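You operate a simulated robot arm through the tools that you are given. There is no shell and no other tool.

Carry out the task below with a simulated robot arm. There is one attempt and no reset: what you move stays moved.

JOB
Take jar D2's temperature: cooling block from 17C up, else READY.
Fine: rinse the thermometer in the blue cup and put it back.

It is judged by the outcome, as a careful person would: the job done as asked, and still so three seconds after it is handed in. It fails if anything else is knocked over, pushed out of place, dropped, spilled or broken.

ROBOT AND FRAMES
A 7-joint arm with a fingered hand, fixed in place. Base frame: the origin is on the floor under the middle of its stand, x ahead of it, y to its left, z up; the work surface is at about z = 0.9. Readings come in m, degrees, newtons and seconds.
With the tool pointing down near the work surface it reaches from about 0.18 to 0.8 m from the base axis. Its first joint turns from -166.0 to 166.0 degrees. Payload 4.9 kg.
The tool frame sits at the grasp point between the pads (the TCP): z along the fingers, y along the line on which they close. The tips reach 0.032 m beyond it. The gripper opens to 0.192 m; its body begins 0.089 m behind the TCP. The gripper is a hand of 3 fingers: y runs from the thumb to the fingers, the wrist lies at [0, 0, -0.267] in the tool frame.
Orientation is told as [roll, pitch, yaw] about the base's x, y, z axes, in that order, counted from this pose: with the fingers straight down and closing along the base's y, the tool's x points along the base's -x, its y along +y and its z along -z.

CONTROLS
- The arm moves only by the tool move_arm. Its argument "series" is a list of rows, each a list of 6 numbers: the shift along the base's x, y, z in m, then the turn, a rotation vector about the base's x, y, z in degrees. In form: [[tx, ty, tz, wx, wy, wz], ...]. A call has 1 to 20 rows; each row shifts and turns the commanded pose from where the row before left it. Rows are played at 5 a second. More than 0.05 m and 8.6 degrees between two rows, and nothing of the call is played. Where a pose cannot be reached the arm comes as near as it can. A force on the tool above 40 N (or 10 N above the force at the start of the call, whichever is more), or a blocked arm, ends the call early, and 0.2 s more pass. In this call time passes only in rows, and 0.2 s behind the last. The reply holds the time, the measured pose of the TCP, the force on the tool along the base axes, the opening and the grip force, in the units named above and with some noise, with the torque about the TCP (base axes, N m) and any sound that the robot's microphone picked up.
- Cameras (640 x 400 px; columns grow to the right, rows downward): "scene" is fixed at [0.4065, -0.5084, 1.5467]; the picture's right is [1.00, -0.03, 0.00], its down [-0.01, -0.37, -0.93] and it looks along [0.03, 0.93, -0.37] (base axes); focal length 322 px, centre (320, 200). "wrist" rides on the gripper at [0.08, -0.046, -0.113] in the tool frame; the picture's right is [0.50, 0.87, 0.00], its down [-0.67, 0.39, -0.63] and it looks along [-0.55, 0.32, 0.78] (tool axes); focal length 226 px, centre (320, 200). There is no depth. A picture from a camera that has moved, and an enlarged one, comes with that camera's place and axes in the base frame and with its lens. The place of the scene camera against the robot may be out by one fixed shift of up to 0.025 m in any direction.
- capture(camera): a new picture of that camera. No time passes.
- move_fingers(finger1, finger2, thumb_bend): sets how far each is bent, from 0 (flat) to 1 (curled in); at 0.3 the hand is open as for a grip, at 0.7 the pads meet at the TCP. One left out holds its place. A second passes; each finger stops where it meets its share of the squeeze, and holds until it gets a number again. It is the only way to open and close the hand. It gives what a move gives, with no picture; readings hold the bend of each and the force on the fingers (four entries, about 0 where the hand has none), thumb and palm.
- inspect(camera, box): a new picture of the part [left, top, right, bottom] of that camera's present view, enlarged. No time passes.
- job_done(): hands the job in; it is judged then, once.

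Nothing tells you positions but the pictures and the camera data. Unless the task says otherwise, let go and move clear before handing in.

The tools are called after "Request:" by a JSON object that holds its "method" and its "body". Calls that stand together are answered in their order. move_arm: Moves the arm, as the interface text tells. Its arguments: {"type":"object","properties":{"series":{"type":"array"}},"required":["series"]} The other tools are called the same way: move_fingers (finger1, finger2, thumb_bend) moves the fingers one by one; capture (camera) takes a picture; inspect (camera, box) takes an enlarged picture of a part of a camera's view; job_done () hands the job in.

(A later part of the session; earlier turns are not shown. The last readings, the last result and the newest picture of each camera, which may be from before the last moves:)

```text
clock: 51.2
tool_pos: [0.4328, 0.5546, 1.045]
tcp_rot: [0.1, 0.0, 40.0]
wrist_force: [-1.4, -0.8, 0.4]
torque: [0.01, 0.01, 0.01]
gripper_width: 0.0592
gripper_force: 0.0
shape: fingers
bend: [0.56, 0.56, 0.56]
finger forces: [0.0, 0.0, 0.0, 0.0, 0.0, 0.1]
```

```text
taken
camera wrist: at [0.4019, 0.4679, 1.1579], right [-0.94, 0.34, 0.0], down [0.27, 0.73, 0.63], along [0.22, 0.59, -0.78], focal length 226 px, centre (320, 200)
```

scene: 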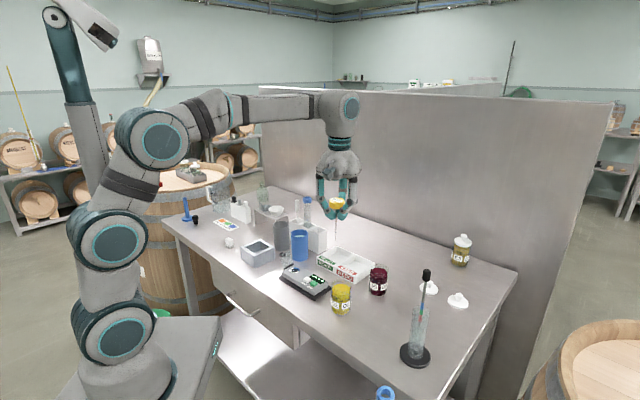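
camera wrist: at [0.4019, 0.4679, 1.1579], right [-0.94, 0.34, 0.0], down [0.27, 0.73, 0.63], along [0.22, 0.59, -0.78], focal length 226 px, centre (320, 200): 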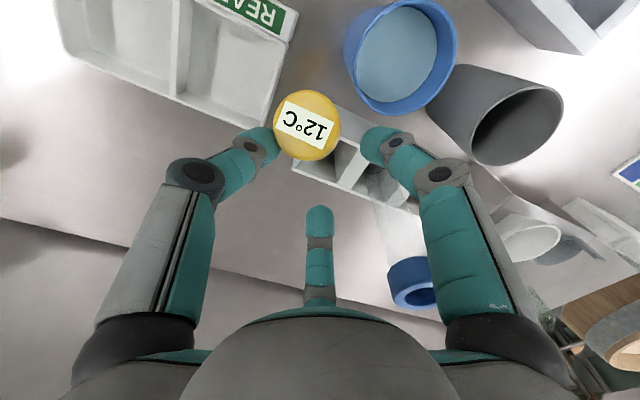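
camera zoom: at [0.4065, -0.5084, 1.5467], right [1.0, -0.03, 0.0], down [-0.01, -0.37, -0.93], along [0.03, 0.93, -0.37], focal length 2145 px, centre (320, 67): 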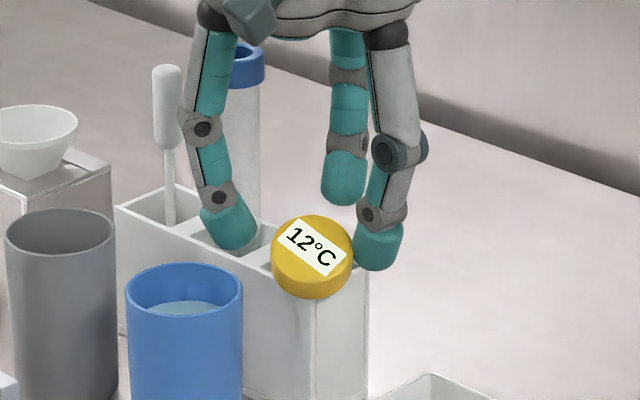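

The head slipped through the gap between thumb and finger 1 and stayed put. I'll back off, then make a narrower fence with the thumb and finger 1 only, leaving finger 2 open, to push it upright.

Request:
{"method": "move_fingers", "body": {"finger1": 0.5, "finger2": 0.5, "thumb_bend": 0.5}}

Request:
{"method": "move_arm", "body": {"series": [[0, 0, 0.02, 0, 0, 0], [0, 0, 0.03, 0, 0, 0], [-0.003, -0.02, 0.01, 0, 0, 0], [-0.004, -0.022, 0, 0, 0, 0], [-0.004, -0.02, 0, 0, 0, 0]]}}

Request:
{"method": "move_fingers", "body": {"finger1": 0.62, "finger2": 0.5, "thumb_bend": 0.62}}

Request:
{"method": "capture", "body": {"camera": "wrist"}}

Request:
{"method": "inspect", "body": {"camera": "scene", "box": [260, 160, 380, 250]}}

```text
clock: 52.2
tool_pos: [0.4326, 0.556, 1.0444]
tcp_rot: [0.1, -0.1, 39.8]
wrist_force: [-0.7, -0.3, 0.2]
torque: [0.02, -0.01, 0.01]
gripper_width: 0.0835
gripper_force: 0.0
shape: fingers
bend: [0.5, 0.5, 0.5]
finger forces: [0.0, 0.0, 0.0, 0.0, 0.0, 0.0]
```

```text
clock: 53.4
tool_pos: [0.4225, 0.4934, 1.1044]
tcp_rot: [0.0, 0.1, 39.9]
wrist_force: [-0.8, 0.3, -1.3]
torque: [0.01, 0.02, 0.0]
gripper_width: 0.0839
gripper_force: 0.1
shape: fingers
bend: [0.5, 0.5, 0.5]
finger forces: [0.0, 0.0, 0.0, 0.0, 0.0, 0.0]
```

```text
clock: 54.4
tool_pos: [0.4223, 0.4945, 1.1052]
tcp_rot: [0.1, 0.1, 39.9]
wrist_force: [0.4, -0.2, -0.6]
torque: [0.0, -0.04, 0.0]
gripper_width: 0.0342
gripper_force: 0.0
shape: fingers
bend: [0.62, 0.5, 0.62]
finger forces: [0.0, 0.0, 0.1, 0.1, 0.1, 0.0]
```

```text
taken
camera wrist: at [0.3919, 0.4058, 1.2181], right [-0.94, 0.34, 0.0], down [0.27, 0.73, 0.63], along [0.22, 0.59, -0.78], focal length 226 px, centre (320, 200)
```

wrist: 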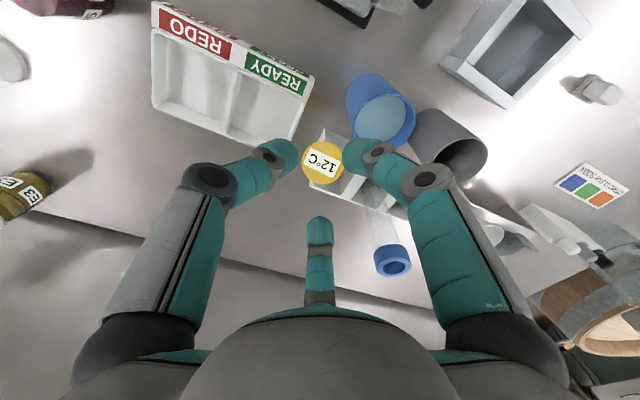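

```text
4.44 times, centred on (320, 205) of scene
camera zoom: at [0.4065, -0.5084, 1.5467], right [1.0, -0.03, 0.0], down [-0.01, -0.37, -0.93], along [0.03, 0.93, -0.37], focal length 1430 px, centre (320, 178)
```

zoom: 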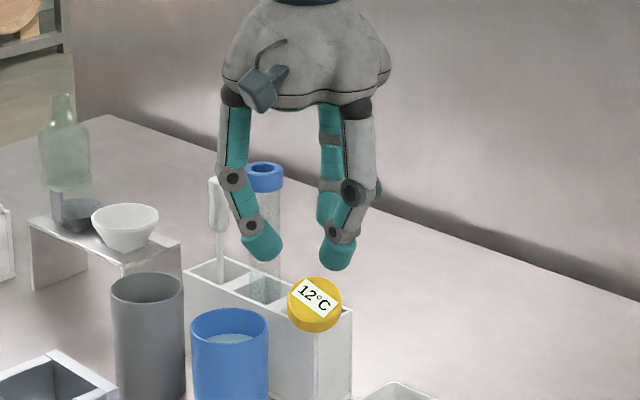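

The fence is set, just behind the leaning head. I'll lower to z ≈ 1.044 on its front side.

Request:
{"method": "move_arm", "body": {"series": [[0, -0.002, -0.02, 0, 0, 0], [0, 0, -0.02, 0, 0, 0], [0, 0, -0.021, 0, 0, 0]]}}

Request:
{"method": "capture", "body": {"camera": "wrist"}}

Request:
{"method": "inspect", "body": {"camera": "scene", "box": [285, 190, 355, 250]}}

```text
clock: 55.2
tool_pos: [0.4212, 0.4929, 1.0443]
tcp_rot: [0.2, 0.0, 40.0]
wrist_force: [0.3, 1.1, 1.4]
torque: [0.15, -0.08, -0.02]
gripper_width: 0.0341
gripper_force: 0.9
shape: fingers
bend: [0.62, 0.49, 0.62]
finger forces: [0.1, 1.8, 0.1, 0.1, 0.0, 0.0]
```

```text
taken
camera wrist: at [0.3913, 0.4043, 1.1575], right [-0.94, 0.34, 0.0], down [0.27, 0.73, 0.63], along [0.22, 0.6, -0.77], focal length 226 px, centre (320, 200)
```

wrist: 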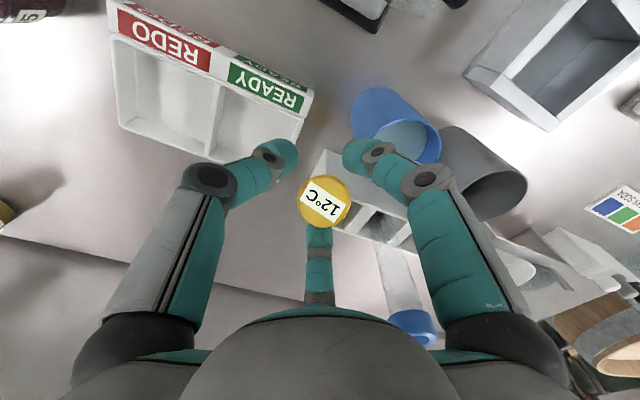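

```text
6.67 times, centred on (320, 220) of scene
camera zoom: at [0.4065, -0.5084, 1.5467], right [1.0, -0.03, 0.0], down [-0.01, -0.37, -0.93], along [0.03, 0.93, -0.37], focal length 2145 px, centre (320, 67)
```

zoom: 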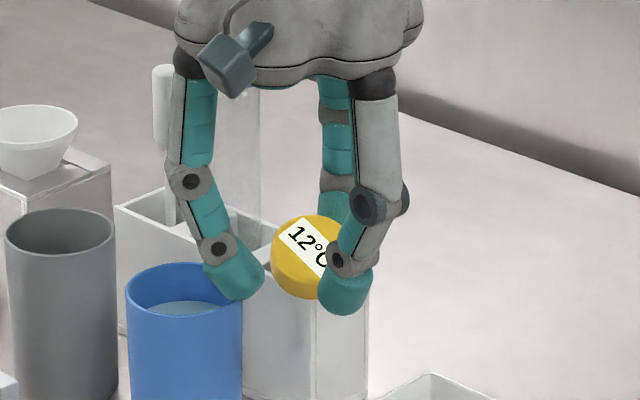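

Finger 2 lightly touches the back of the head (about 1.8 N). I'll open it further before pushing.

Request:
{"method": "move_fingers", "body": {"finger2": 0.4}}

Request:
{"method": "inspect", "body": {"camera": "wrist", "box": [240, 110, 420, 250]}}

```text
clock: 56.2
tool_pos: [0.4222, 0.4911, 1.0453]
tcp_rot: [0.1, 0.0, 39.8]
wrist_force: [0.8, 0.5, -0.2]
torque: [-0.01, 0.0, 0.02]
gripper_width: 0.0343
gripper_force: 0.1
shape: fingers
bend: [0.62, 0.4, 0.62]
finger forces: [0.0, 0.0, 0.0, 0.0, 0.0, 0.1]
```

```text
2.86 times, centred on (330, 180) of wrist
camera zoom: at [0.3912, 0.4042, 1.1572], right [-0.94, 0.34, 0.0], down [0.27, 0.73, 0.63], along [0.22, 0.59, -0.78], focal length 646 px, centre (291, 257)
```

zoom: 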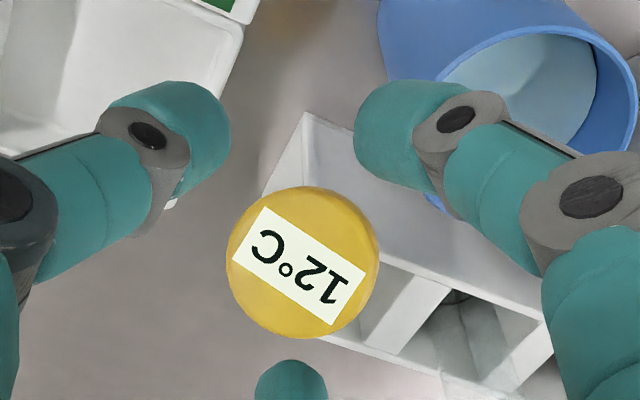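

The head is free and seated in front of the fence. I'll push slowly toward the slot and check midway.

Request:
{"method": "move_arm", "body": {"series": [[0.0007, 0.009, 0, 0, 0, 0], [0.0007, 0.009, 0, 0, 0, 0], [0.0007, 0.009, 0, 0, 0, 0], [0.0007, 0.007, 0, 0, 0, 0], [0, 0, 0, 0, 0, 0]]}}

Request:
{"method": "capture", "body": {"camera": "wrist"}}

Request:
{"method": "inspect", "body": {"camera": "scene", "box": [285, 190, 355, 250]}}

```text
clock: 57.4
tool_pos: [0.4253, 0.5256, 1.0443]
tcp_rot: [0.1, 0.0, 40.0]
wrist_force: [1.4, -6.6, 7.1]
torque: [-0.38, -0.22, -0.16]
gripper_width: 0.0374
gripper_force: 4.7
shape: fingers
bend: [0.62, 0.4, 0.61]
finger forces: [0.0, 0.1, 0.0, 0.0, 9.9, 0.0]
```

```text
taken
camera wrist: at [0.3936, 0.4375, 1.1581], right [-0.94, 0.34, 0.0], down [0.27, 0.73, 0.63], along [0.22, 0.59, -0.77], focal length 226 px, centre (320, 200)
```

wrist: 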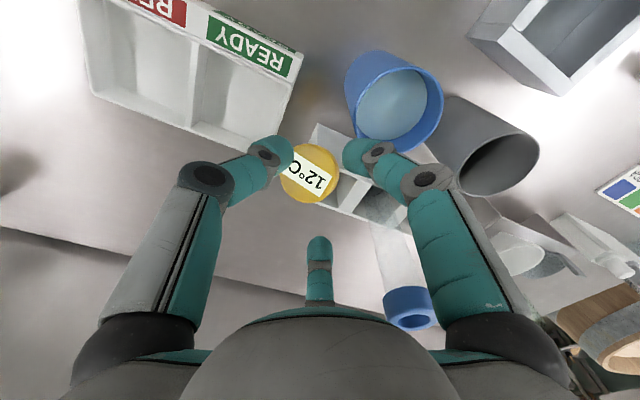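

```text
6.67 times, centred on (320, 220) of scene
camera zoom: at [0.4065, -0.5084, 1.5467], right [1.0, -0.03, 0.0], down [-0.01, -0.37, -0.93], along [0.03, 0.93, -0.37], focal length 2145 px, centre (320, 67)
```

zoom: 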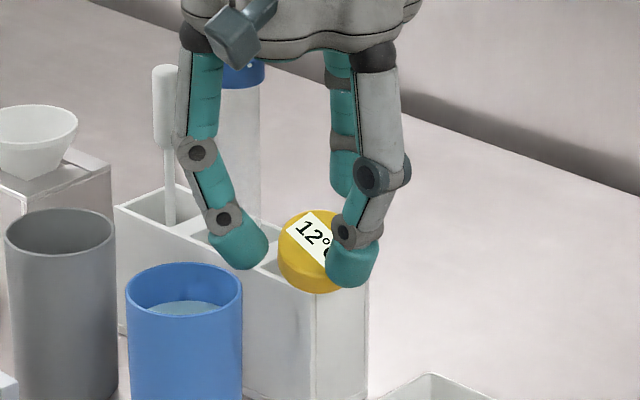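

The thumb is pressing on top of the tilted head (about 10 N), which doesn't help. I'll back off right away and try a cleaner approach: tilt the hand to match the thermometer's lean and re-grip it along its own axis.

Request:
{"method": "move_arm", "body": {"series": [[-0.0007, -0.009, 0.002, 0, 0, 0], [-0.0007, -0.009, 0.004, 0, 0, 0], [0, -0.004, 0.02, 0, 0, 0], [0, 0, 0.03, 0, 0, 0], [0, 0, 0.03, 0, 0, 0]]}}

Request:
{"method": "capture", "body": {"camera": "wrist"}}

Request:
{"method": "inspect", "body": {"camera": "scene", "box": [285, 190, 355, 250]}}

Request:
{"method": "inspect", "body": {"camera": "wrist", "box": [250, 100, 410, 210]}}

```text
clock: 58.6
tool_pos: [0.4233, 0.5034, 1.1297]
tcp_rot: [0.1, 0.1, 40.0]
wrist_force: [-0.1, 0.9, -0.6]
torque: [-0.03, 0.06, 0.02]
gripper_width: 0.0344
gripper_force: 0.0
shape: fingers
bend: [0.62, 0.4, 0.62]
finger forces: [0.0, 0.0, 0.0, 0.0, 0.0, 0.0]
```

```text
taken
camera wrist: at [0.3927, 0.4153, 1.2427], right [-0.94, 0.34, 0.0], down [0.27, 0.73, 0.63], along [0.21, 0.59, -0.78], focal length 226 px, centre (320, 200)
```

wrist: 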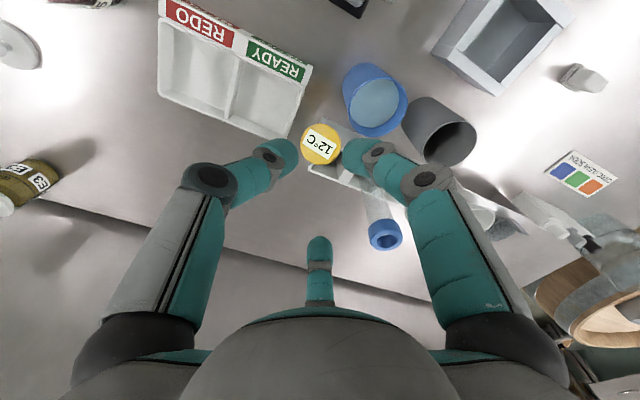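

```text
6.67 times, centred on (320, 220) of scene
camera zoom: at [0.4065, -0.5084, 1.5467], right [1.0, -0.03, 0.0], down [-0.01, -0.37, -0.93], along [0.03, 0.93, -0.37], focal length 2145 px, centre (320, 67)
```

zoom: 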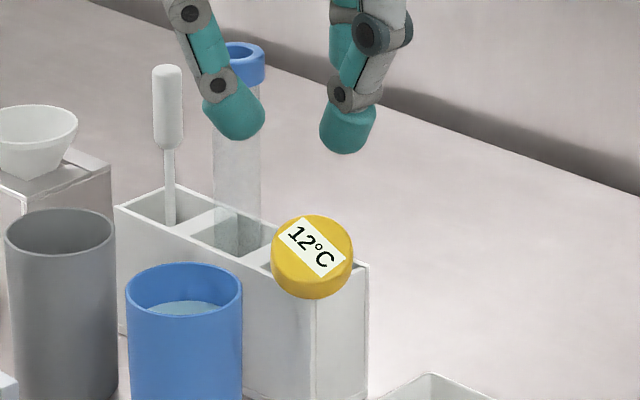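

```text
3.64 times, centred on (330, 155) of wrist
camera zoom: at [0.3927, 0.4153, 1.2427], right [-0.94, 0.34, 0.0], down [0.27, 0.73, 0.63], along [0.21, 0.59, -0.78], focal length 822 px, centre (284, 364)
```

zoom: 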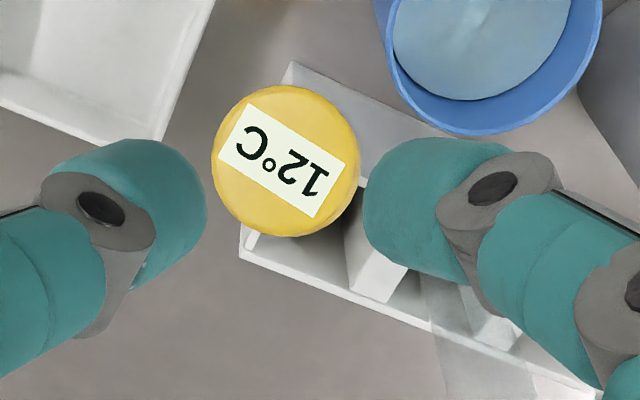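

Nothing else has moved. From geometry the lean is about 27°: the tip sits in the back corner and the stem rests on the front corner. I'll yaw the hand so no finger points at cup or vial, tilt it 27° along the thermometer's axis, and hover before re-gripping the head.

Request:
{"method": "move_fingers", "body": {"finger1": 0.52, "finger2": 0.52, "thumb_bend": 0.52}}

Request:
{"method": "move_arm", "body": {"series": [[0.0007, -0.004, 0.002, 0, 0, -7.5], [0.0007, -0.004, 0, 0, 0, -7.5], [0.0007, -0.004, 0, 0, 0, -7.5], [0.0007, -0.004, 0, 0, 0, -7.5], [0.0007, -0.004, 0, 0, 0, -7.5], [0.0007, -0.004, 0, 0, 0, -7.5], [0.0006, -0.004, 0, 0, 0, -7.5], [0.0006, -0.002, 0, 0, 0, -7.5], [0, -0.001, -0.005, 6.75, 0, 0], [0, -0.001, -0.005, 6.75, 0, 0], [0, -0.001, -0.005, 6.75, 0, 0], [0, 0, -0.005, 6.75, 0, 0]]}}

Request:
{"method": "capture", "body": {"camera": "wrist"}}

Request:
{"method": "capture", "body": {"camera": "scene"}}

```text
clock: 59.6
tool_pos: [0.4242, 0.5037, 1.1299]
tcp_rot: [0.1, 0.0, 39.8]
wrist_force: [0.4, -1.1, -1.0]
torque: [0.0, -0.01, 0.01]
gripper_width: 0.0753
gripper_force: 0.1
shape: fingers
bend: [0.52, 0.52, 0.52]
finger forces: [0.0, 0.1, 0.0, 0.0, 0.1, 0.1]
```

```text
clock: 62.2
tool_pos: [0.4281, 0.4708, 1.1108]
tcp_rot: [25.7, 8.9, -18.0]
wrist_force: [-0.5, 0.4, -0.4]
torque: [-0.02, 0.01, -0.03]
gripper_width: 0.0752
gripper_force: 0.1
shape: fingers
bend: [0.52, 0.52, 0.52]
finger forces: [0.0, 0.0, 0.0, 0.0, 0.0, 0.0]
```

```text
taken
camera wrist: at [0.338, 0.4037, 1.2046], right [-0.17, 0.88, 0.45], down [0.76, -0.17, 0.62], along [0.62, 0.45, -0.64], focal length 226 px, centre (320, 200)
```

wrist: 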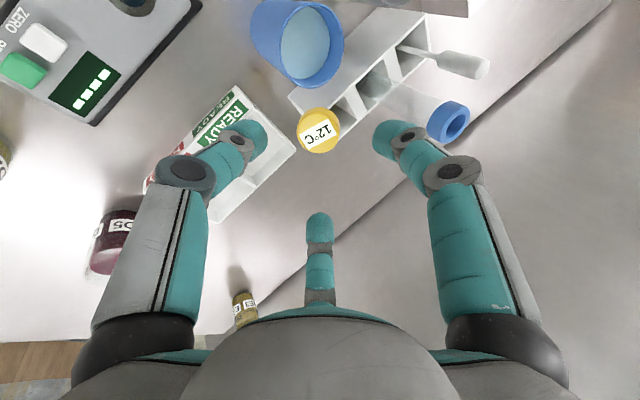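

```text
taken
```

scene: 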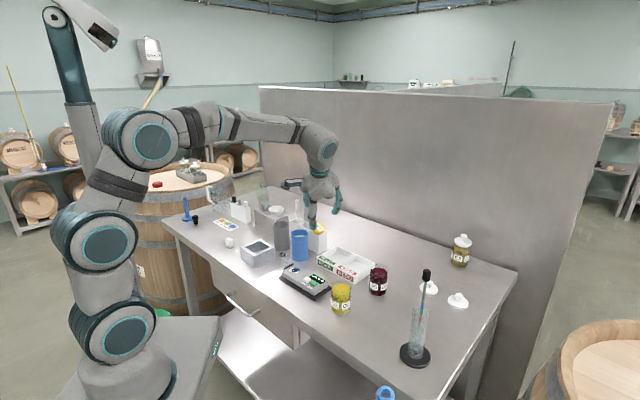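

The tilted hover looks good, and this view shows the thermometer from the side. I'll zoom in to refine the head position and axis.

Request:
{"method": "inspect", "body": {"camera": "wrist", "box": [240, 70, 400, 190]}}

Request:
{"method": "inspect", "body": {"camera": "scene", "box": [270, 160, 370, 250]}}

```text
3.33 times, centred on (320, 130) of wrist
camera zoom: at [0.338, 0.4037, 1.2046], right [-0.17, 0.88, 0.45], down [0.76, -0.17, 0.62], along [0.62, 0.45, -0.64], focal length 754 px, centre (320, 433)
```

zoom: 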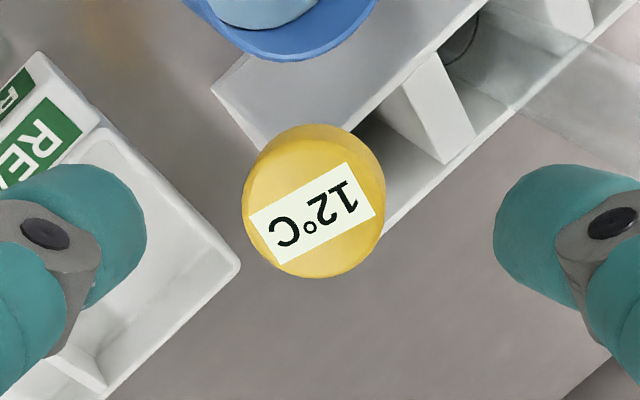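

```text
4.44 times, centred on (320, 205) of scene
camera zoom: at [0.4065, -0.5084, 1.5467], right [1.0, -0.03, 0.0], down [-0.01, -0.37, -0.93], along [0.03, 0.93, -0.37], focal length 1430 px, centre (320, 178)
```

zoom: 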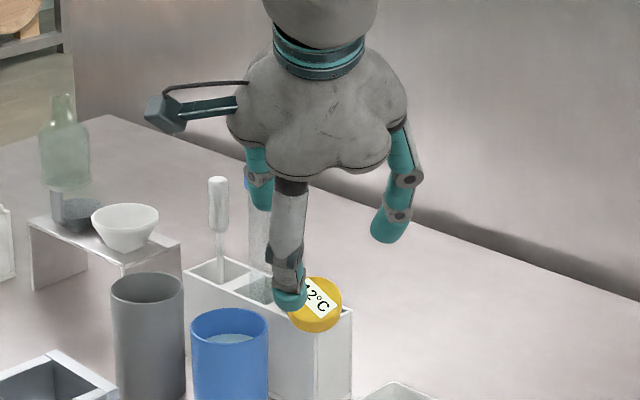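

The axis lines up with the head within about 3 mm. I'll approach along the thermometer's axis, first partway.

Request:
{"method": "move_arm", "body": {"series": [[0, 0.0078, -0.0164, 0, 0, 0], [0, 0.0078, -0.0164, 0, 0, 0], [0, 0.0078, -0.0164, 0, 0, 0]]}}

Request:
{"method": "inspect", "body": {"camera": "wrist", "box": [220, 80, 420, 230]}}

Request:
{"method": "inspect", "body": {"camera": "scene", "box": [270, 160, 370, 250]}}

```text
clock: 63.0
tool_pos: [0.4281, 0.4948, 1.0627]
tcp_rot: [25.7, 9.0, -18.0]
wrist_force: [0.4, 0.9, 0.0]
torque: [-0.04, 0.02, 0.01]
gripper_width: 0.0753
gripper_force: 0.0
shape: fingers
bend: [0.52, 0.52, 0.52]
finger forces: [0.0, 0.0, 0.0, 0.0, 0.0, 0.0]
```

```text
2.67 times, centred on (320, 155) of wrist
camera zoom: at [0.338, 0.4273, 1.1565], right [-0.17, 0.88, 0.45], down [0.76, -0.17, 0.62], along [0.62, 0.45, -0.64], focal length 603 px, centre (320, 320)
```

zoom: 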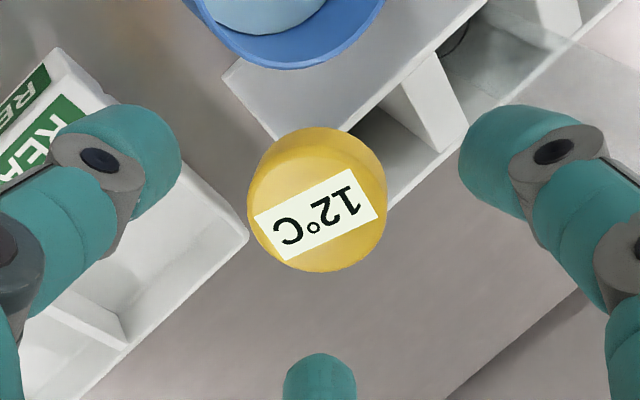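

```text
4.44 times, centred on (320, 205) of scene
camera zoom: at [0.4065, -0.5084, 1.5467], right [1.0, -0.03, 0.0], down [-0.01, -0.37, -0.93], along [0.03, 0.93, -0.37], focal length 1430 px, centre (320, 178)
```

zoom: 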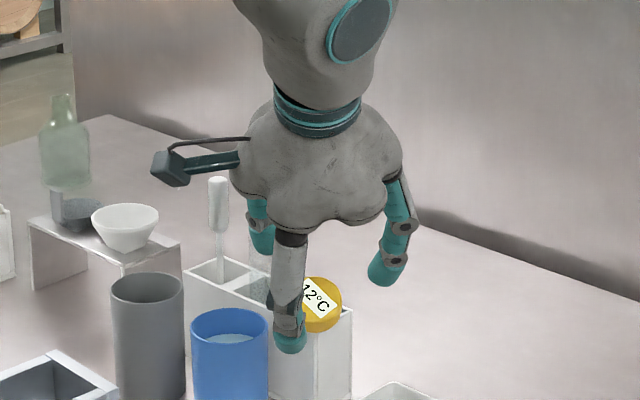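

Well centred. I'll continue the last 3.5 cm along the axis so the fingertips surround the head.

Request:
{"method": "move_arm", "body": {"series": [[0, 0.0076, -0.015, 0, 0, 0], [0, 0.0076, -0.015, 0, 0, 0], [0, 0.0, -0.003, 0, 0, 0]]}}

Request:
{"method": "capture", "body": {"camera": "wrist"}}

Request:
{"method": "inspect", "body": {"camera": "scene", "box": [270, 170, 370, 260]}}

```text
clock: 63.8
tool_pos: [0.4293, 0.5091, 1.0299]
tcp_rot: [25.6, 9.0, -18.0]
wrist_force: [0.3, 0.8, 0.5]
torque: [0.03, 0.02, -0.03]
gripper_width: 0.0753
gripper_force: 0.1
shape: fingers
bend: [0.52, 0.52, 0.52]
finger forces: [0.0, 0.0, 0.0, 0.0, 0.0, 0.0]
```

```text
taken
camera wrist: at [0.3384, 0.4421, 1.1228], right [-0.17, 0.88, 0.45], down [0.76, -0.17, 0.62], along [0.62, 0.45, -0.64], focal length 226 px, centre (320, 200)
```

wrist: 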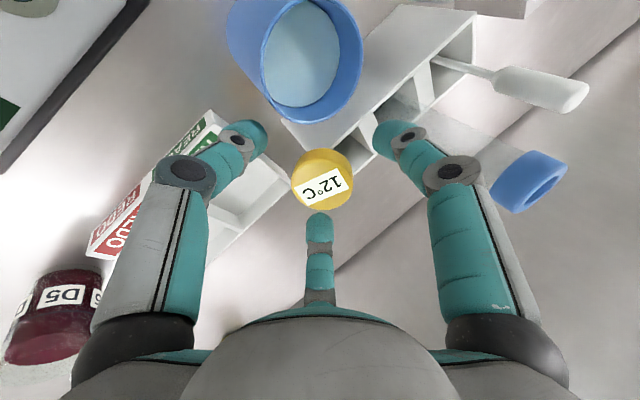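

```text
4.44 times, centred on (320, 215) of scene
camera zoom: at [0.4065, -0.5084, 1.5467], right [1.0, -0.03, 0.0], down [-0.01, -0.37, -0.93], along [0.03, 0.93, -0.37], focal length 1430 px, centre (320, 133)
```

zoom: 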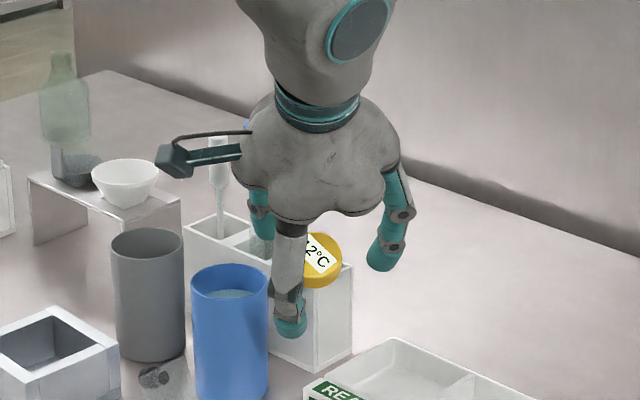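

The head sits between the three fingertips. I'll close gently and check the contacts.

Request:
{"method": "move_fingers", "body": {"finger1": 0.61, "finger2": 0.61, "thumb_bend": 0.61}}

Request:
{"method": "inspect", "body": {"camera": "wrist", "box": [220, 100, 420, 250]}}

Request:
{"method": "inspect", "body": {"camera": "scene", "box": [285, 200, 355, 255]}}

```text
clock: 64.8
tool_pos: [0.4293, 0.5096, 1.0294]
tcp_rot: [25.7, 9.0, -18.0]
wrist_force: [0.5, 1.1, -0.7]
torque: [-0.01, -0.01, 0.03]
gripper_width: 0.0397
gripper_force: 1.0
shape: fingers
bend: [0.6, 0.61, 0.61]
finger forces: [0.7, 0.5, 0.0, 0.0, 0.0, 0.0]
```

```text
2.67 times, centred on (320, 175) of wrist
camera zoom: at [0.3384, 0.4421, 1.123], right [-0.17, 0.88, 0.45], down [0.76, -0.17, 0.62], along [0.62, 0.45, -0.64], focal length 603 px, centre (320, 267)
```

zoom: 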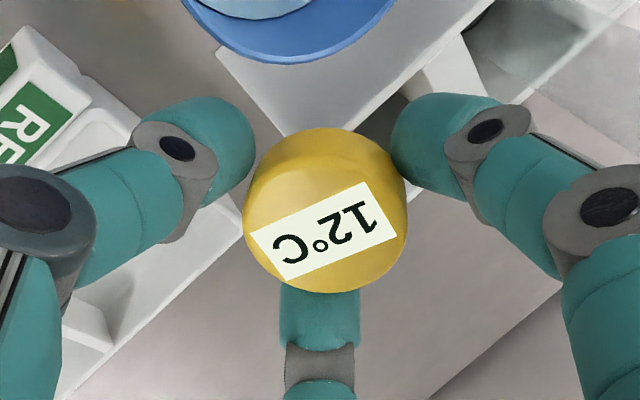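

```text
7.27 times, centred on (320, 228) of scene
camera zoom: at [0.4065, -0.5084, 1.5467], right [1.0, -0.03, 0.0], down [-0.01, -0.37, -0.93], along [0.03, 0.93, -0.37], focal length 2340 px, centre (320, 0)
```

zoom: 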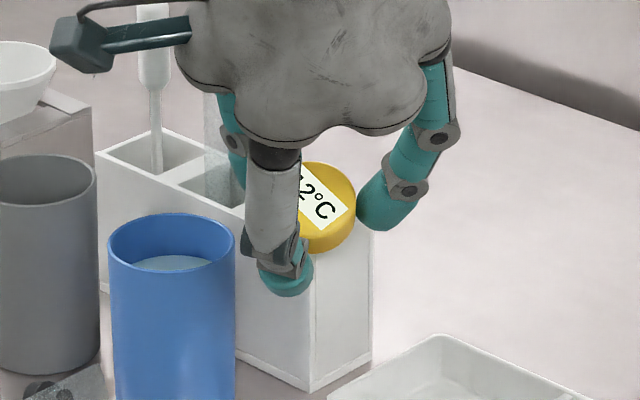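

All fingers are around the head with first contact. I'll close to full squeeze.

Request:
{"method": "move_fingers", "body": {"finger1": 0.7, "finger2": 0.7, "thumb_bend": 0.7}}

Request:
{"method": "inspect", "body": {"camera": "wrist", "box": [220, 100, 420, 250]}}

Request:
{"method": "inspect", "body": {"camera": "scene", "box": [285, 200, 355, 255]}}

```text
clock: 65.8
tool_pos: [0.4282, 0.509, 1.0303]
tcp_rot: [25.7, 8.9, -18.1]
wrist_force: [-0.6, 0.4, 0.3]
torque: [0.01, 0.01, -0.01]
gripper_width: 0.0341
gripper_force: 15.2
shape: fingers
bend: [0.61, 0.61, 0.64]
finger forces: [8.9, 10.1, 0.1, 0.1, 11.6, 0.1]
```

```text
2.67 times, centred on (320, 175) of wrist
camera zoom: at [0.3384, 0.4421, 1.123], right [-0.17, 0.88, 0.45], down [0.76, -0.17, 0.62], along [0.62, 0.45, -0.64], focal length 603 px, centre (320, 267)
```

zoom: 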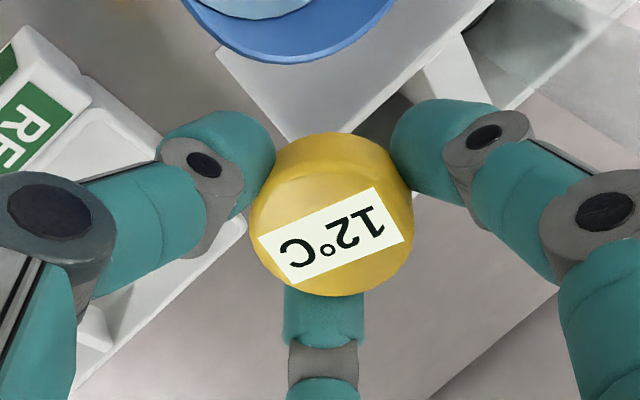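

```text
7.27 times, centred on (320, 228) of scene
camera zoom: at [0.4065, -0.5084, 1.5467], right [1.0, -0.03, 0.0], down [-0.01, -0.37, -0.93], along [0.03, 0.93, -0.37], focal length 2340 px, centre (320, 0)
```

zoom: 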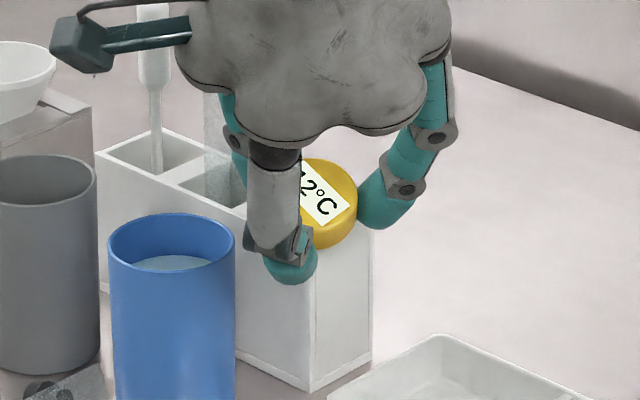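

Firm grip on the head now (about 15 N), aligned with its axis. I'll lift it out along its own axis, then straighten the hand back to vertical in free space.

Request:
{"method": "move_arm", "body": {"series": [[0, -0.0045, 0.009, 0, 0, 0], [0, -0.0091, 0.0178, 0, 0, 0], [0, -0.0091, 0.0178, 0, 0, 0], [0, -0.0091, 0.0178, 0, 0, 0], [0, -0.0091, 0.0178, 0, 0, 0], [0, -0.0091, 0.0178, 0, 0, 0], [0, -0.0045, 0.018, 0, 0, 0], [0, 0, 0.03, 0, 0, 0]]}}

Request:
{"method": "capture", "body": {"camera": "wrist"}}

Request:
{"method": "inspect", "body": {"camera": "scene", "box": [250, 140, 390, 260]}}

```text
clock: 67.6
tool_pos: [0.4289, 0.454, 1.1764]
tcp_rot: [25.7, 9.0, -18.0]
wrist_force: [-0.1, -0.1, 0.2]
torque: [0.03, 0.02, -0.01]
gripper_width: 0.0341
gripper_force: 15.6
shape: fingers
bend: [0.61, 0.61, 0.64]
finger forces: [9.0, 9.7, 0.0, 0.1, 11.7, 0.0]
```

```text
taken
camera wrist: at [0.3385, 0.3874, 1.2692], right [-0.17, 0.88, 0.45], down [0.76, -0.17, 0.62], along [0.62, 0.45, -0.64], focal length 226 px, centre (320, 200)
```

wrist: 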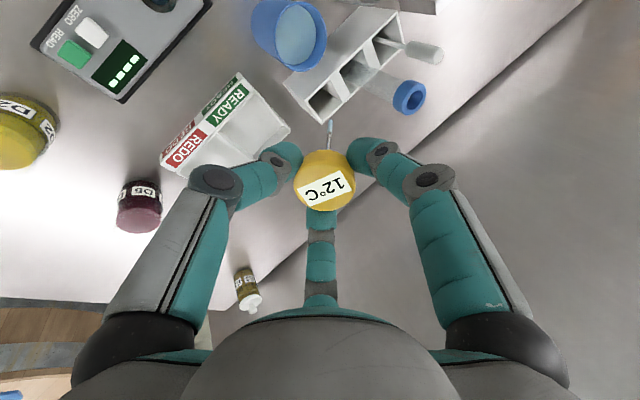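

```text
3.33 times, centred on (320, 200) of scene
camera zoom: at [0.4065, -0.5084, 1.5467], right [1.0, -0.03, 0.0], down [-0.01, -0.37, -0.93], along [0.03, 0.93, -0.37], focal length 1073 px, centre (320, 200)
```

zoom: 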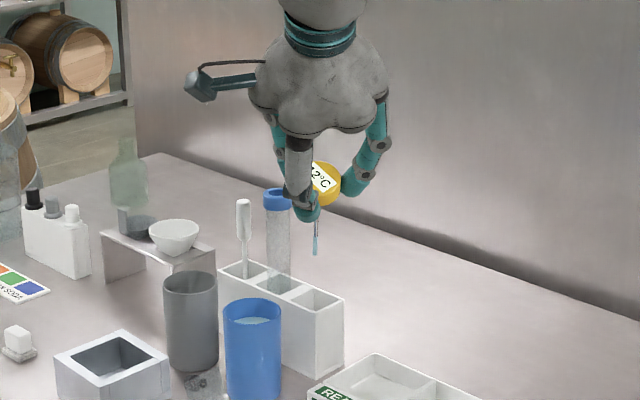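

It's out cleanly. Now I'll straighten the hand to vertical and yaw back to 40°.

Request:
{"method": "move_arm", "body": {"series": [[0, 0, 0.002, -6.75, 0, 0], [0, 0, 0.002, -6.75, 0, 0], [0, 0, 0.002, -6.75, 0, 0], [0, 0, 0.002, -6.75, 0, 0], [0, 0, 0, 0, 0, 7.5], [0, 0, 0, 0, 0, 7.5], [0, 0, 0, 0, 0, 7.5], [0, 0, 0, 0, 0, 7.5], [0, 0, 0, 0, 0, 7.5], [0, 0, 0, 0, 0, 7.5], [0, 0, 0, 0, 0, 7.5], [0, 0, 0, 0, 0, 7.5]]}}

Request:
{"method": "capture", "body": {"camera": "wrist"}}

Request:
{"method": "inspect", "body": {"camera": "wrist", "box": [230, 60, 410, 200]}}

Request:
{"method": "inspect", "body": {"camera": "scene", "box": [270, 140, 390, 250]}}

```text
clock: 70.2
tool_pos: [0.4294, 0.4535, 1.183]
tcp_rot: [0.1, 0.0, 40.2]
wrist_force: [-0.5, -0.4, 0.1]
torque: [-0.01, 0.01, 0.03]
gripper_width: 0.034
gripper_force: 15.4
shape: fingers
bend: [0.61, 0.61, 0.64]
finger forces: [8.9, 9.9, 0.0, 0.0, 11.6, 0.0]
```

```text
taken
camera wrist: at [0.398, 0.3664, 1.2967], right [-0.94, 0.34, 0.0], down [0.27, 0.73, 0.63], along [0.21, 0.59, -0.78], focal length 226 px, centre (320, 200)
```

wrist: 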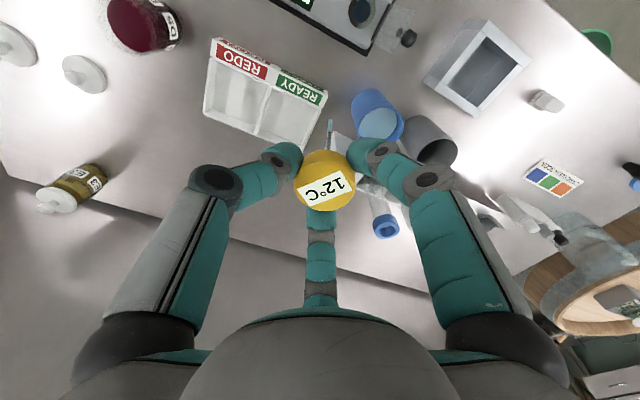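

```text
2.86 times, centred on (320, 130) of wrist
camera zoom: at [0.398, 0.3664, 1.2967], right [-0.94, 0.34, 0.0], down [0.27, 0.73, 0.63], along [0.21, 0.59, -0.78], focal length 646 px, centre (320, 400)
```

zoom: 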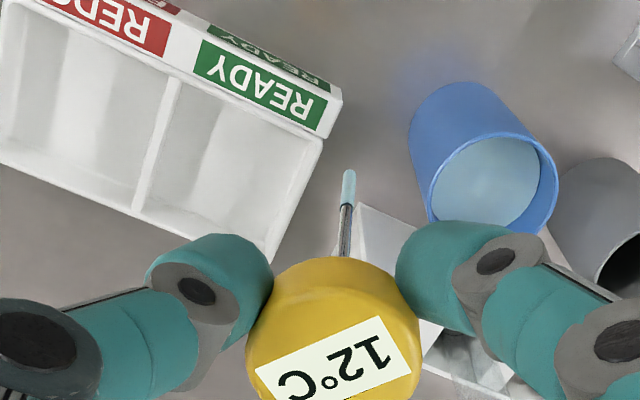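

```text
3.64 times, centred on (330, 195) of scene
camera zoom: at [0.4065, -0.5084, 1.5467], right [1.0, -0.03, 0.0], down [-0.01, -0.37, -0.93], along [0.03, 0.93, -0.37], focal length 1170 px, centre (284, 218)
```

zoom: 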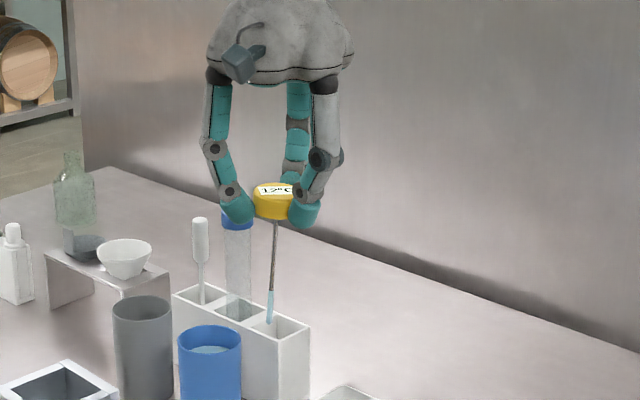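

Held vertically now; the stem leans about 3° toward +x and 2° toward −y. I'll correct the −y part (leaving a slight +x lean so it rests against the slot's right-hand corner, away from the vial), and move over the slot with the tip just above the rack.

Request:
{"method": "move_arm", "body": {"series": [[0, 0, -0.008, -1.7, 0, 0], [0.004, 0.02, -0.006, 0, 0, 0], [0.005, 0.024, -0.006, 0, 0, 0], [0.005, 0.024, -0.004, 0, 0, 0], [0.005, 0.024, -0.003, 0, 0, 0], [0.002, 0.007, 0, 0, 0, 0]]}}

Request:
{"method": "capture", "body": {"camera": "wrist"}}

Request:
{"method": "inspect", "body": {"camera": "wrist", "box": [250, 60, 410, 180]}}

Request:
{"method": "inspect", "body": {"camera": "scene", "box": [270, 150, 390, 250]}}

```text
clock: 71.6
tool_pos: [0.4494, 0.5539, 1.1569]
tcp_rot: [-1.2, 1.1, 39.8]
wrist_force: [1.2, 1.5, 0.2]
torque: [0.01, 0.0, 0.06]
gripper_width: 0.0338
gripper_force: 15.6
shape: fingers
bend: [0.61, 0.61, 0.64]
finger forces: [8.8, 9.7, 0.1, 0.1, 11.5, 0.1]
```

```text
taken
camera wrist: at [0.4182, 0.4694, 1.2724], right [-0.94, 0.34, -0.01], down [0.27, 0.75, 0.61], along [0.22, 0.57, -0.79], focal length 226 px, centre (320, 200)
```

wrist: 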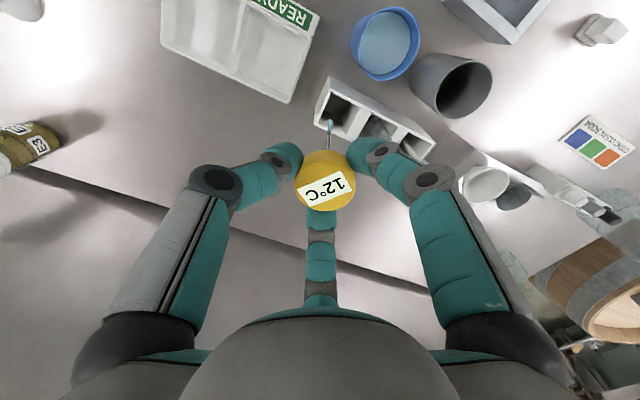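

```text
3.33 times, centred on (330, 120) of wrist
camera zoom: at [0.4182, 0.4694, 1.2724], right [-0.94, 0.34, -0.01], down [0.27, 0.75, 0.61], along [0.22, 0.57, -0.79], focal length 754 px, centre (287, 467)
```

zoom: 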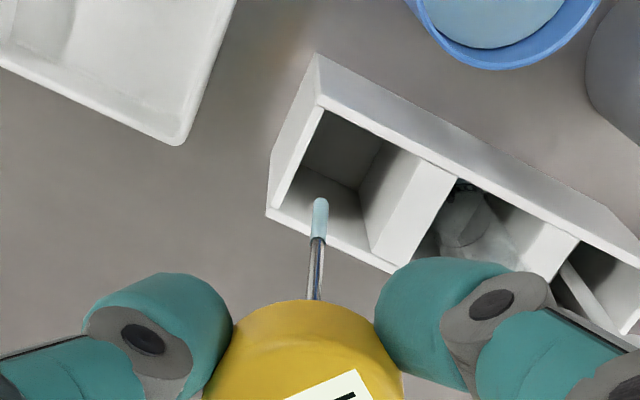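

```text
4.00 times, centred on (330, 200) of scene
camera zoom: at [0.4065, -0.5084, 1.5467], right [1.0, -0.03, 0.0], down [-0.01, -0.37, -0.93], along [0.03, 0.93, -0.37], focal length 1287 px, centre (280, 200)
```

zoom: 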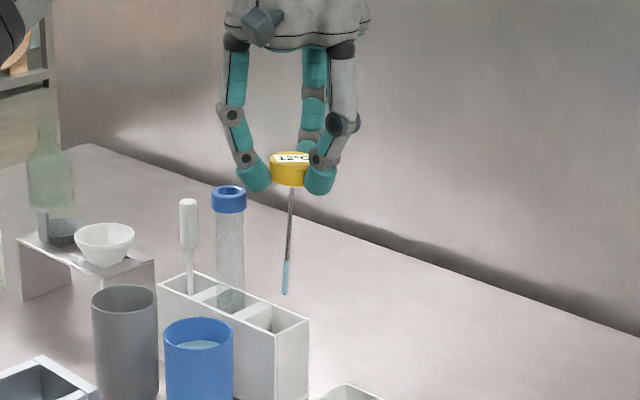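

The tip is inside the slot outline, about 10 mm toward the right-hand corner, with about 3° lean toward +x and no y lean. I'll shift y by 5 mm and lower it into the slot.

Request:
{"method": "move_arm", "body": {"series": [[0, 0.0055, 0, 0, 0, 0], [0, 0, -0.02, 0, 0, 0], [0, 0, -0.02, 0, 0, 0], [0, 0, -0.02, 0, 0, 0], [0, 0, -0.02, 0, 0, 0], [0, 0, -0.012, 0, 0, 0]]}}

Request:
{"method": "capture", "body": {"camera": "wrist"}}

Request:
{"method": "inspect", "body": {"camera": "scene", "box": [280, 170, 380, 250]}}

```text
clock: 73.0
tool_pos: [0.4487, 0.5591, 1.0649]
tcp_rot: [-1.2, 1.1, 39.9]
wrist_force: [1.0, -0.2, -0.6]
torque: [-0.01, -0.02, 0.0]
gripper_width: 0.0339
gripper_force: 15.2
shape: fingers
bend: [0.61, 0.61, 0.64]
finger forces: [8.7, 9.9, 0.0, 0.0, 11.5, 0.0]
```

```text
taken
camera wrist: at [0.4183, 0.4746, 1.18], right [-0.94, 0.34, -0.01], down [0.27, 0.75, 0.61], along [0.22, 0.57, -0.79], focal length 226 px, centre (320, 200)
```

wrist: 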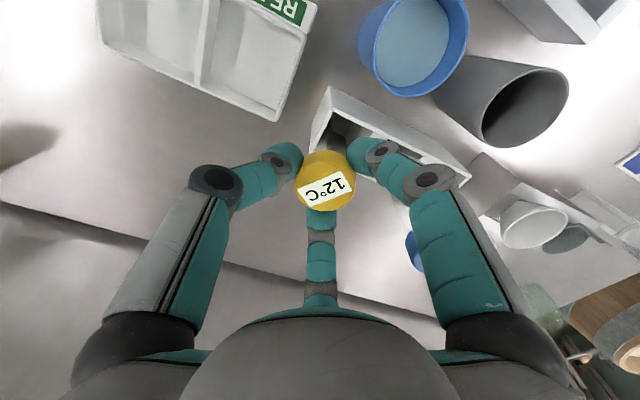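

```text
5.00 times, centred on (330, 210) of scene
camera zoom: at [0.4065, -0.5084, 1.5467], right [1.0, -0.03, 0.0], down [-0.01, -0.37, -0.93], along [0.03, 0.93, -0.37], focal length 1609 px, centre (270, 150)
```

zoom: 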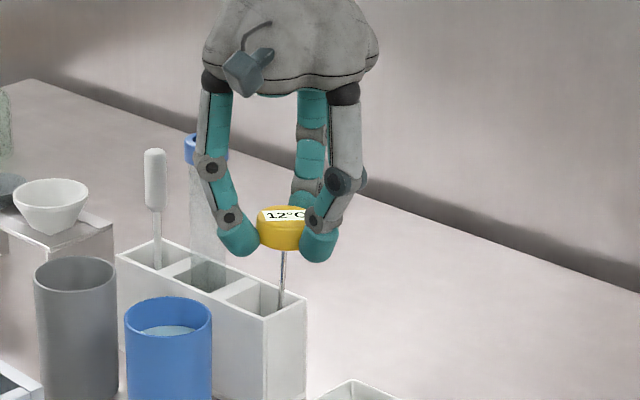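

Inserted without contact. I'll lower in small steps to feel for the slot floor.

Request:
{"method": "move_arm", "body": {"series": [[0, 0, -0.003, 0, 0, 0], [0, 0, -0.003, 0, 0, 0], [0, 0, -0.002, 0, 0, 0]]}}

Request:
{"method": "move_arm", "body": {"series": [[0, 0, -0.0015, 0, 0, 0], [0, 0, -0.0015, 0, 0, 0]]}}

```text
clock: 73.8
tool_pos: [0.4494, 0.559, 1.0573]
tcp_rot: [-1.2, 1.2, 39.9]
wrist_force: [0.0, -0.2, 0.1]
torque: [-0.02, 0.01, -0.01]
gripper_width: 0.0337
gripper_force: 14.8
shape: fingers
bend: [0.61, 0.61, 0.64]
finger forces: [8.7, 9.9, 0.0, 0.0, 11.4, 0.0]
```

```text
clock: 74.4
tool_pos: [0.4488, 0.5576, 1.0537]
tcp_rot: [-1.2, 1.1, 40.0]
wrist_force: [0.4, 0.8, 0.1]
torque: [-0.02, 0.0, 0.0]
gripper_width: 0.0335
gripper_force: 15.3
shape: fingers
bend: [0.61, 0.61, 0.64]
finger forces: [8.7, 9.9, 0.0, 0.0, 11.5, 0.0]
```

No floor contact yet at z ≈ 1.054. Continuing in small steps.

Request:
{"method": "move_arm", "body": {"series": [[0, 0, -0.0015, 0, 0, 0], [0, 0, -0.0015, 0, 0, 0]]}}

Request:
{"method": "move_arm", "body": {"series": [[0, 0, -0.0015, 0, 0, 0], [0, 0, -0.0015, 0, 0, 0]]}}

```text
clock: 75.0
tool_pos: [0.4497, 0.5595, 1.052]
tcp_rot: [-1.1, 1.1, 39.9]
wrist_force: [-0.4, 0.8, 1.0]
torque: [0.04, 0.03, -0.02]
gripper_width: 0.0339
gripper_force: 15.3
shape: fingers
bend: [0.61, 0.61, 0.65]
finger forces: [8.8, 10.0, 0.0, 0.0, 11.6, 0.1]
```

```text
clock: 75.6
tool_pos: [0.4483, 0.5592, 1.0501]
tcp_rot: [-1.1, 0.9, 39.9]
wrist_force: [1.9, -0.2, 13.7]
torque: [0.02, 0.01, 0.03]
gripper_width: 0.0338
gripper_force: 17.2
shape: fingers
bend: [0.61, 0.61, 0.65]
finger forces: [10.2, 10.7, 0.0, 0.0, 13.3, 0.0]
```

The tip touched the floor (13.7 N). I'll lift 2.5 mm to unload, then move toward the right-hand corner in small steps until the stem rests against it.

Request:
{"method": "move_arm", "body": {"series": [[0, 0, 0.0025, 0, 0, 0], [0.003, 0, 0, 0, 0, 0], [0.003, 0, 0, 0, 0, 0]]}}

Request:
{"method": "move_arm", "body": {"series": [[0.001, 0, 0, 0, 0, 0], [0, 0, 0, 0, 0, 0]]}}

Request:
{"method": "inspect", "body": {"camera": "scene", "box": [290, 190, 360, 250]}}

```text
clock: 76.4
tool_pos: [0.455, 0.5588, 1.0505]
tcp_rot: [-1.2, 1.2, 39.8]
wrist_force: [-1.3, -0.1, 7.9]
torque: [0.04, 0.28, 0.02]
gripper_width: 0.0335
gripper_force: 17.1
shape: fingers
bend: [0.61, 0.61, 0.65]
finger forces: [12.0, 10.3, 0.1, 0.0, 12.3, 0.0]
```

```text
clock: 77.0
tool_pos: [0.4571, 0.5595, 1.0508]
tcp_rot: [-1.1, 1.2, 40.0]
wrist_force: [-1.7, 0.5, 5.6]
torque: [0.04, 0.35, 0.02]
gripper_width: 0.0336
gripper_force: 16.8
shape: fingers
bend: [0.61, 0.61, 0.65]
finger forces: [12.1, 10.0, 0.1, 0.0, 11.7, 0.0]
```

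```text
6.67 times, centred on (325, 220) of scene
camera zoom: at [0.4065, -0.5084, 1.5467], right [1.0, -0.03, 0.0], down [-0.01, -0.37, -0.93], along [0.03, 0.93, -0.37], focal length 2145 px, centre (287, 67)
```

zoom: 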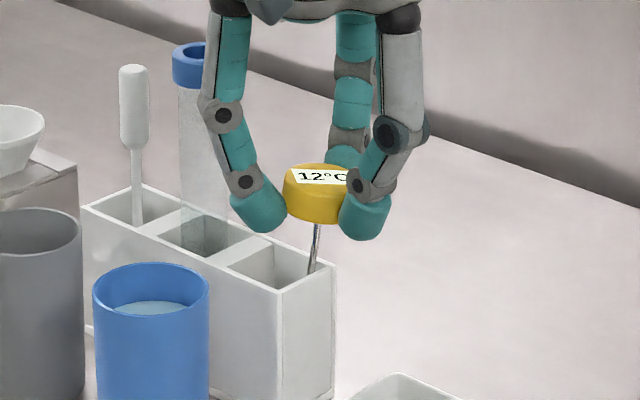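

The tip is still dragging on the floor (about 6 N). I'll lift slightly more to unload it and re-check the lean.

Request:
{"method": "move_arm", "body": {"series": [[0, 0, 0.0015, 0, 0, 0], [0, 0, 0.0015, 0, 0, 0], [0, 0, 0, 0, 0, 0]]}}

Request:
{"method": "inspect", "body": {"camera": "scene", "box": [290, 190, 360, 250]}}

Request:
{"method": "inspect", "body": {"camera": "wrist", "box": [240, 80, 420, 220]}}

```text
clock: 77.8
tool_pos: [0.4569, 0.56, 1.0545]
tcp_rot: [-1.2, 1.2, 39.9]
wrist_force: [-0.5, 1.1, -0.6]
torque: [0.01, 0.02, -0.01]
gripper_width: 0.0336
gripper_force: 14.7
shape: fingers
bend: [0.61, 0.61, 0.65]
finger forces: [8.6, 9.8, 0.0, 0.1, 11.5, 0.0]
```

```text
6.67 times, centred on (325, 220) of scene
camera zoom: at [0.4065, -0.5084, 1.5467], right [1.0, -0.03, 0.0], down [-0.01, -0.37, -0.93], along [0.03, 0.93, -0.37], focal length 2145 px, centre (287, 67)
```

zoom: 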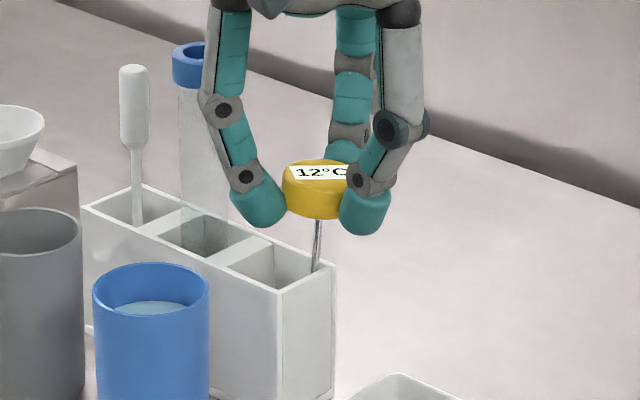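

```text
2.86 times, centred on (330, 150) of wrist
camera zoom: at [0.4257, 0.4749, 1.1685], right [-0.94, 0.34, -0.01], down [0.27, 0.75, 0.61], along [0.21, 0.57, -0.79], focal length 646 px, centre (291, 343)
```

zoom: 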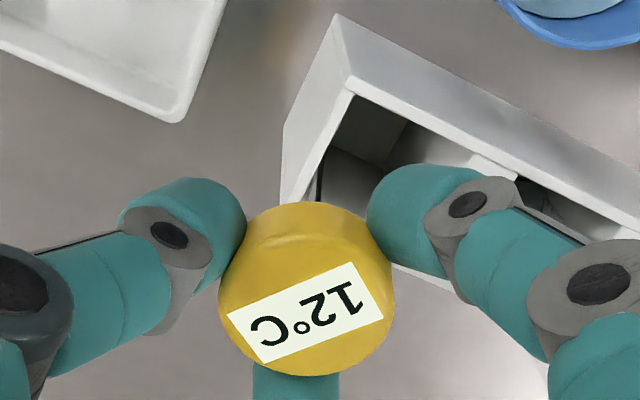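

Unloaded now; the stem leans about 5–6° toward +x after dragging. I'll rotate 2.5° to reduce this and nudge toward the corner, tip just off the floor.

Request:
{"method": "move_arm", "body": {"series": [[0, 0, 0.001, 0, -2.5, 0], [0.002, 0, 0, 0, 0, 0], [0, 0, 0, 0, 0, 0]]}}

Request:
{"method": "inspect", "body": {"camera": "scene", "box": [300, 200, 350, 240]}}

```text
clock: 78.6
tool_pos: [0.4588, 0.5592, 1.0552]
tcp_rot: [-2.8, -0.8, 40.0]
wrist_force: [-4.6, -0.4, 0.7]
torque: [0.01, 0.35, 0.05]
gripper_width: 0.0336
gripper_force: 15.1
shape: fingers
bend: [0.6, 0.61, 0.65]
finger forces: [11.4, 9.5, 0.0, 0.0, 10.3, 0.0]
```

```text
10.00 times, centred on (325, 220) of scene
camera zoom: at [0.4065, -0.5084, 1.5467], right [1.0, -0.03, 0.0], down [-0.01, -0.37, -0.93], along [0.03, 0.93, -0.37], focal length 3218 px, centre (270, 0)
```

zoom: 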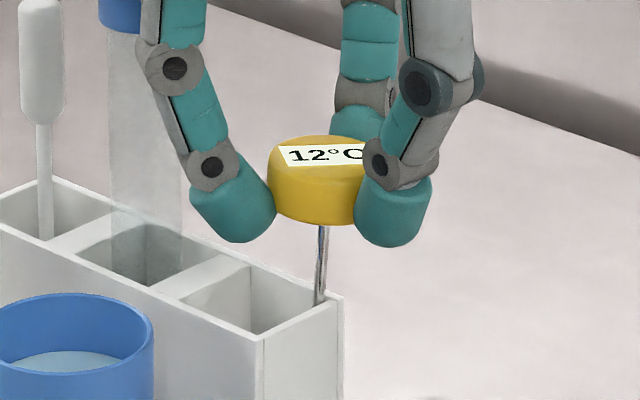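

The stem now rests against the corner (about 4.6 N at rack-top height). I'll ease off 1 mm and lower 2 mm to just above the floor, then check before release.

Request:
{"method": "move_arm", "body": {"series": [[-0.001, 0, -0.001, 0, 0, 0], [0, 0, -0.001, 0, 0, 0], [0, 0, 0, 0, 0, 0]]}}

Request:
{"method": "inspect", "body": {"camera": "scene", "box": [300, 200, 350, 240]}}

Request:
{"method": "capture", "body": {"camera": "wrist"}}

```text
clock: 79.4
tool_pos: [0.4569, 0.5578, 1.0525]
tcp_rot: [-2.8, -0.8, 39.7]
wrist_force: [-3.9, 0.9, 2.1]
torque: [0.03, 0.27, 0.04]
gripper_width: 0.0336
gripper_force: 15.8
shape: fingers
bend: [0.6, 0.61, 0.65]
finger forces: [10.5, 9.8, 0.1, 0.0, 10.6, 0.0]
```

```text
10.00 times, centred on (325, 220) of scene
camera zoom: at [0.4065, -0.5084, 1.5467], right [1.0, -0.03, 0.0], down [-0.01, -0.37, -0.93], along [0.03, 0.93, -0.37], focal length 3218 px, centre (270, 0)
```

zoom: 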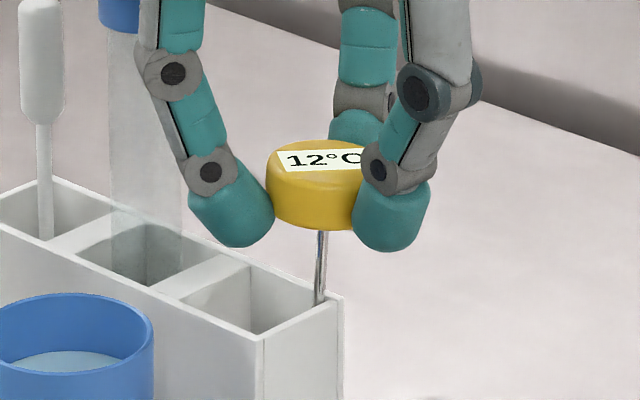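

```text
taken
camera wrist: at [0.4215, 0.4748, 1.1663], right [-0.94, 0.34, -0.05], down [0.24, 0.75, 0.62], along [0.25, 0.57, -0.78], focal length 226 px, centre (320, 200)
```

wrist: 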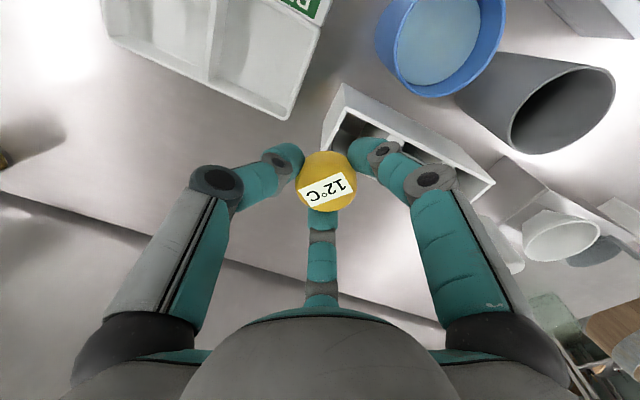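

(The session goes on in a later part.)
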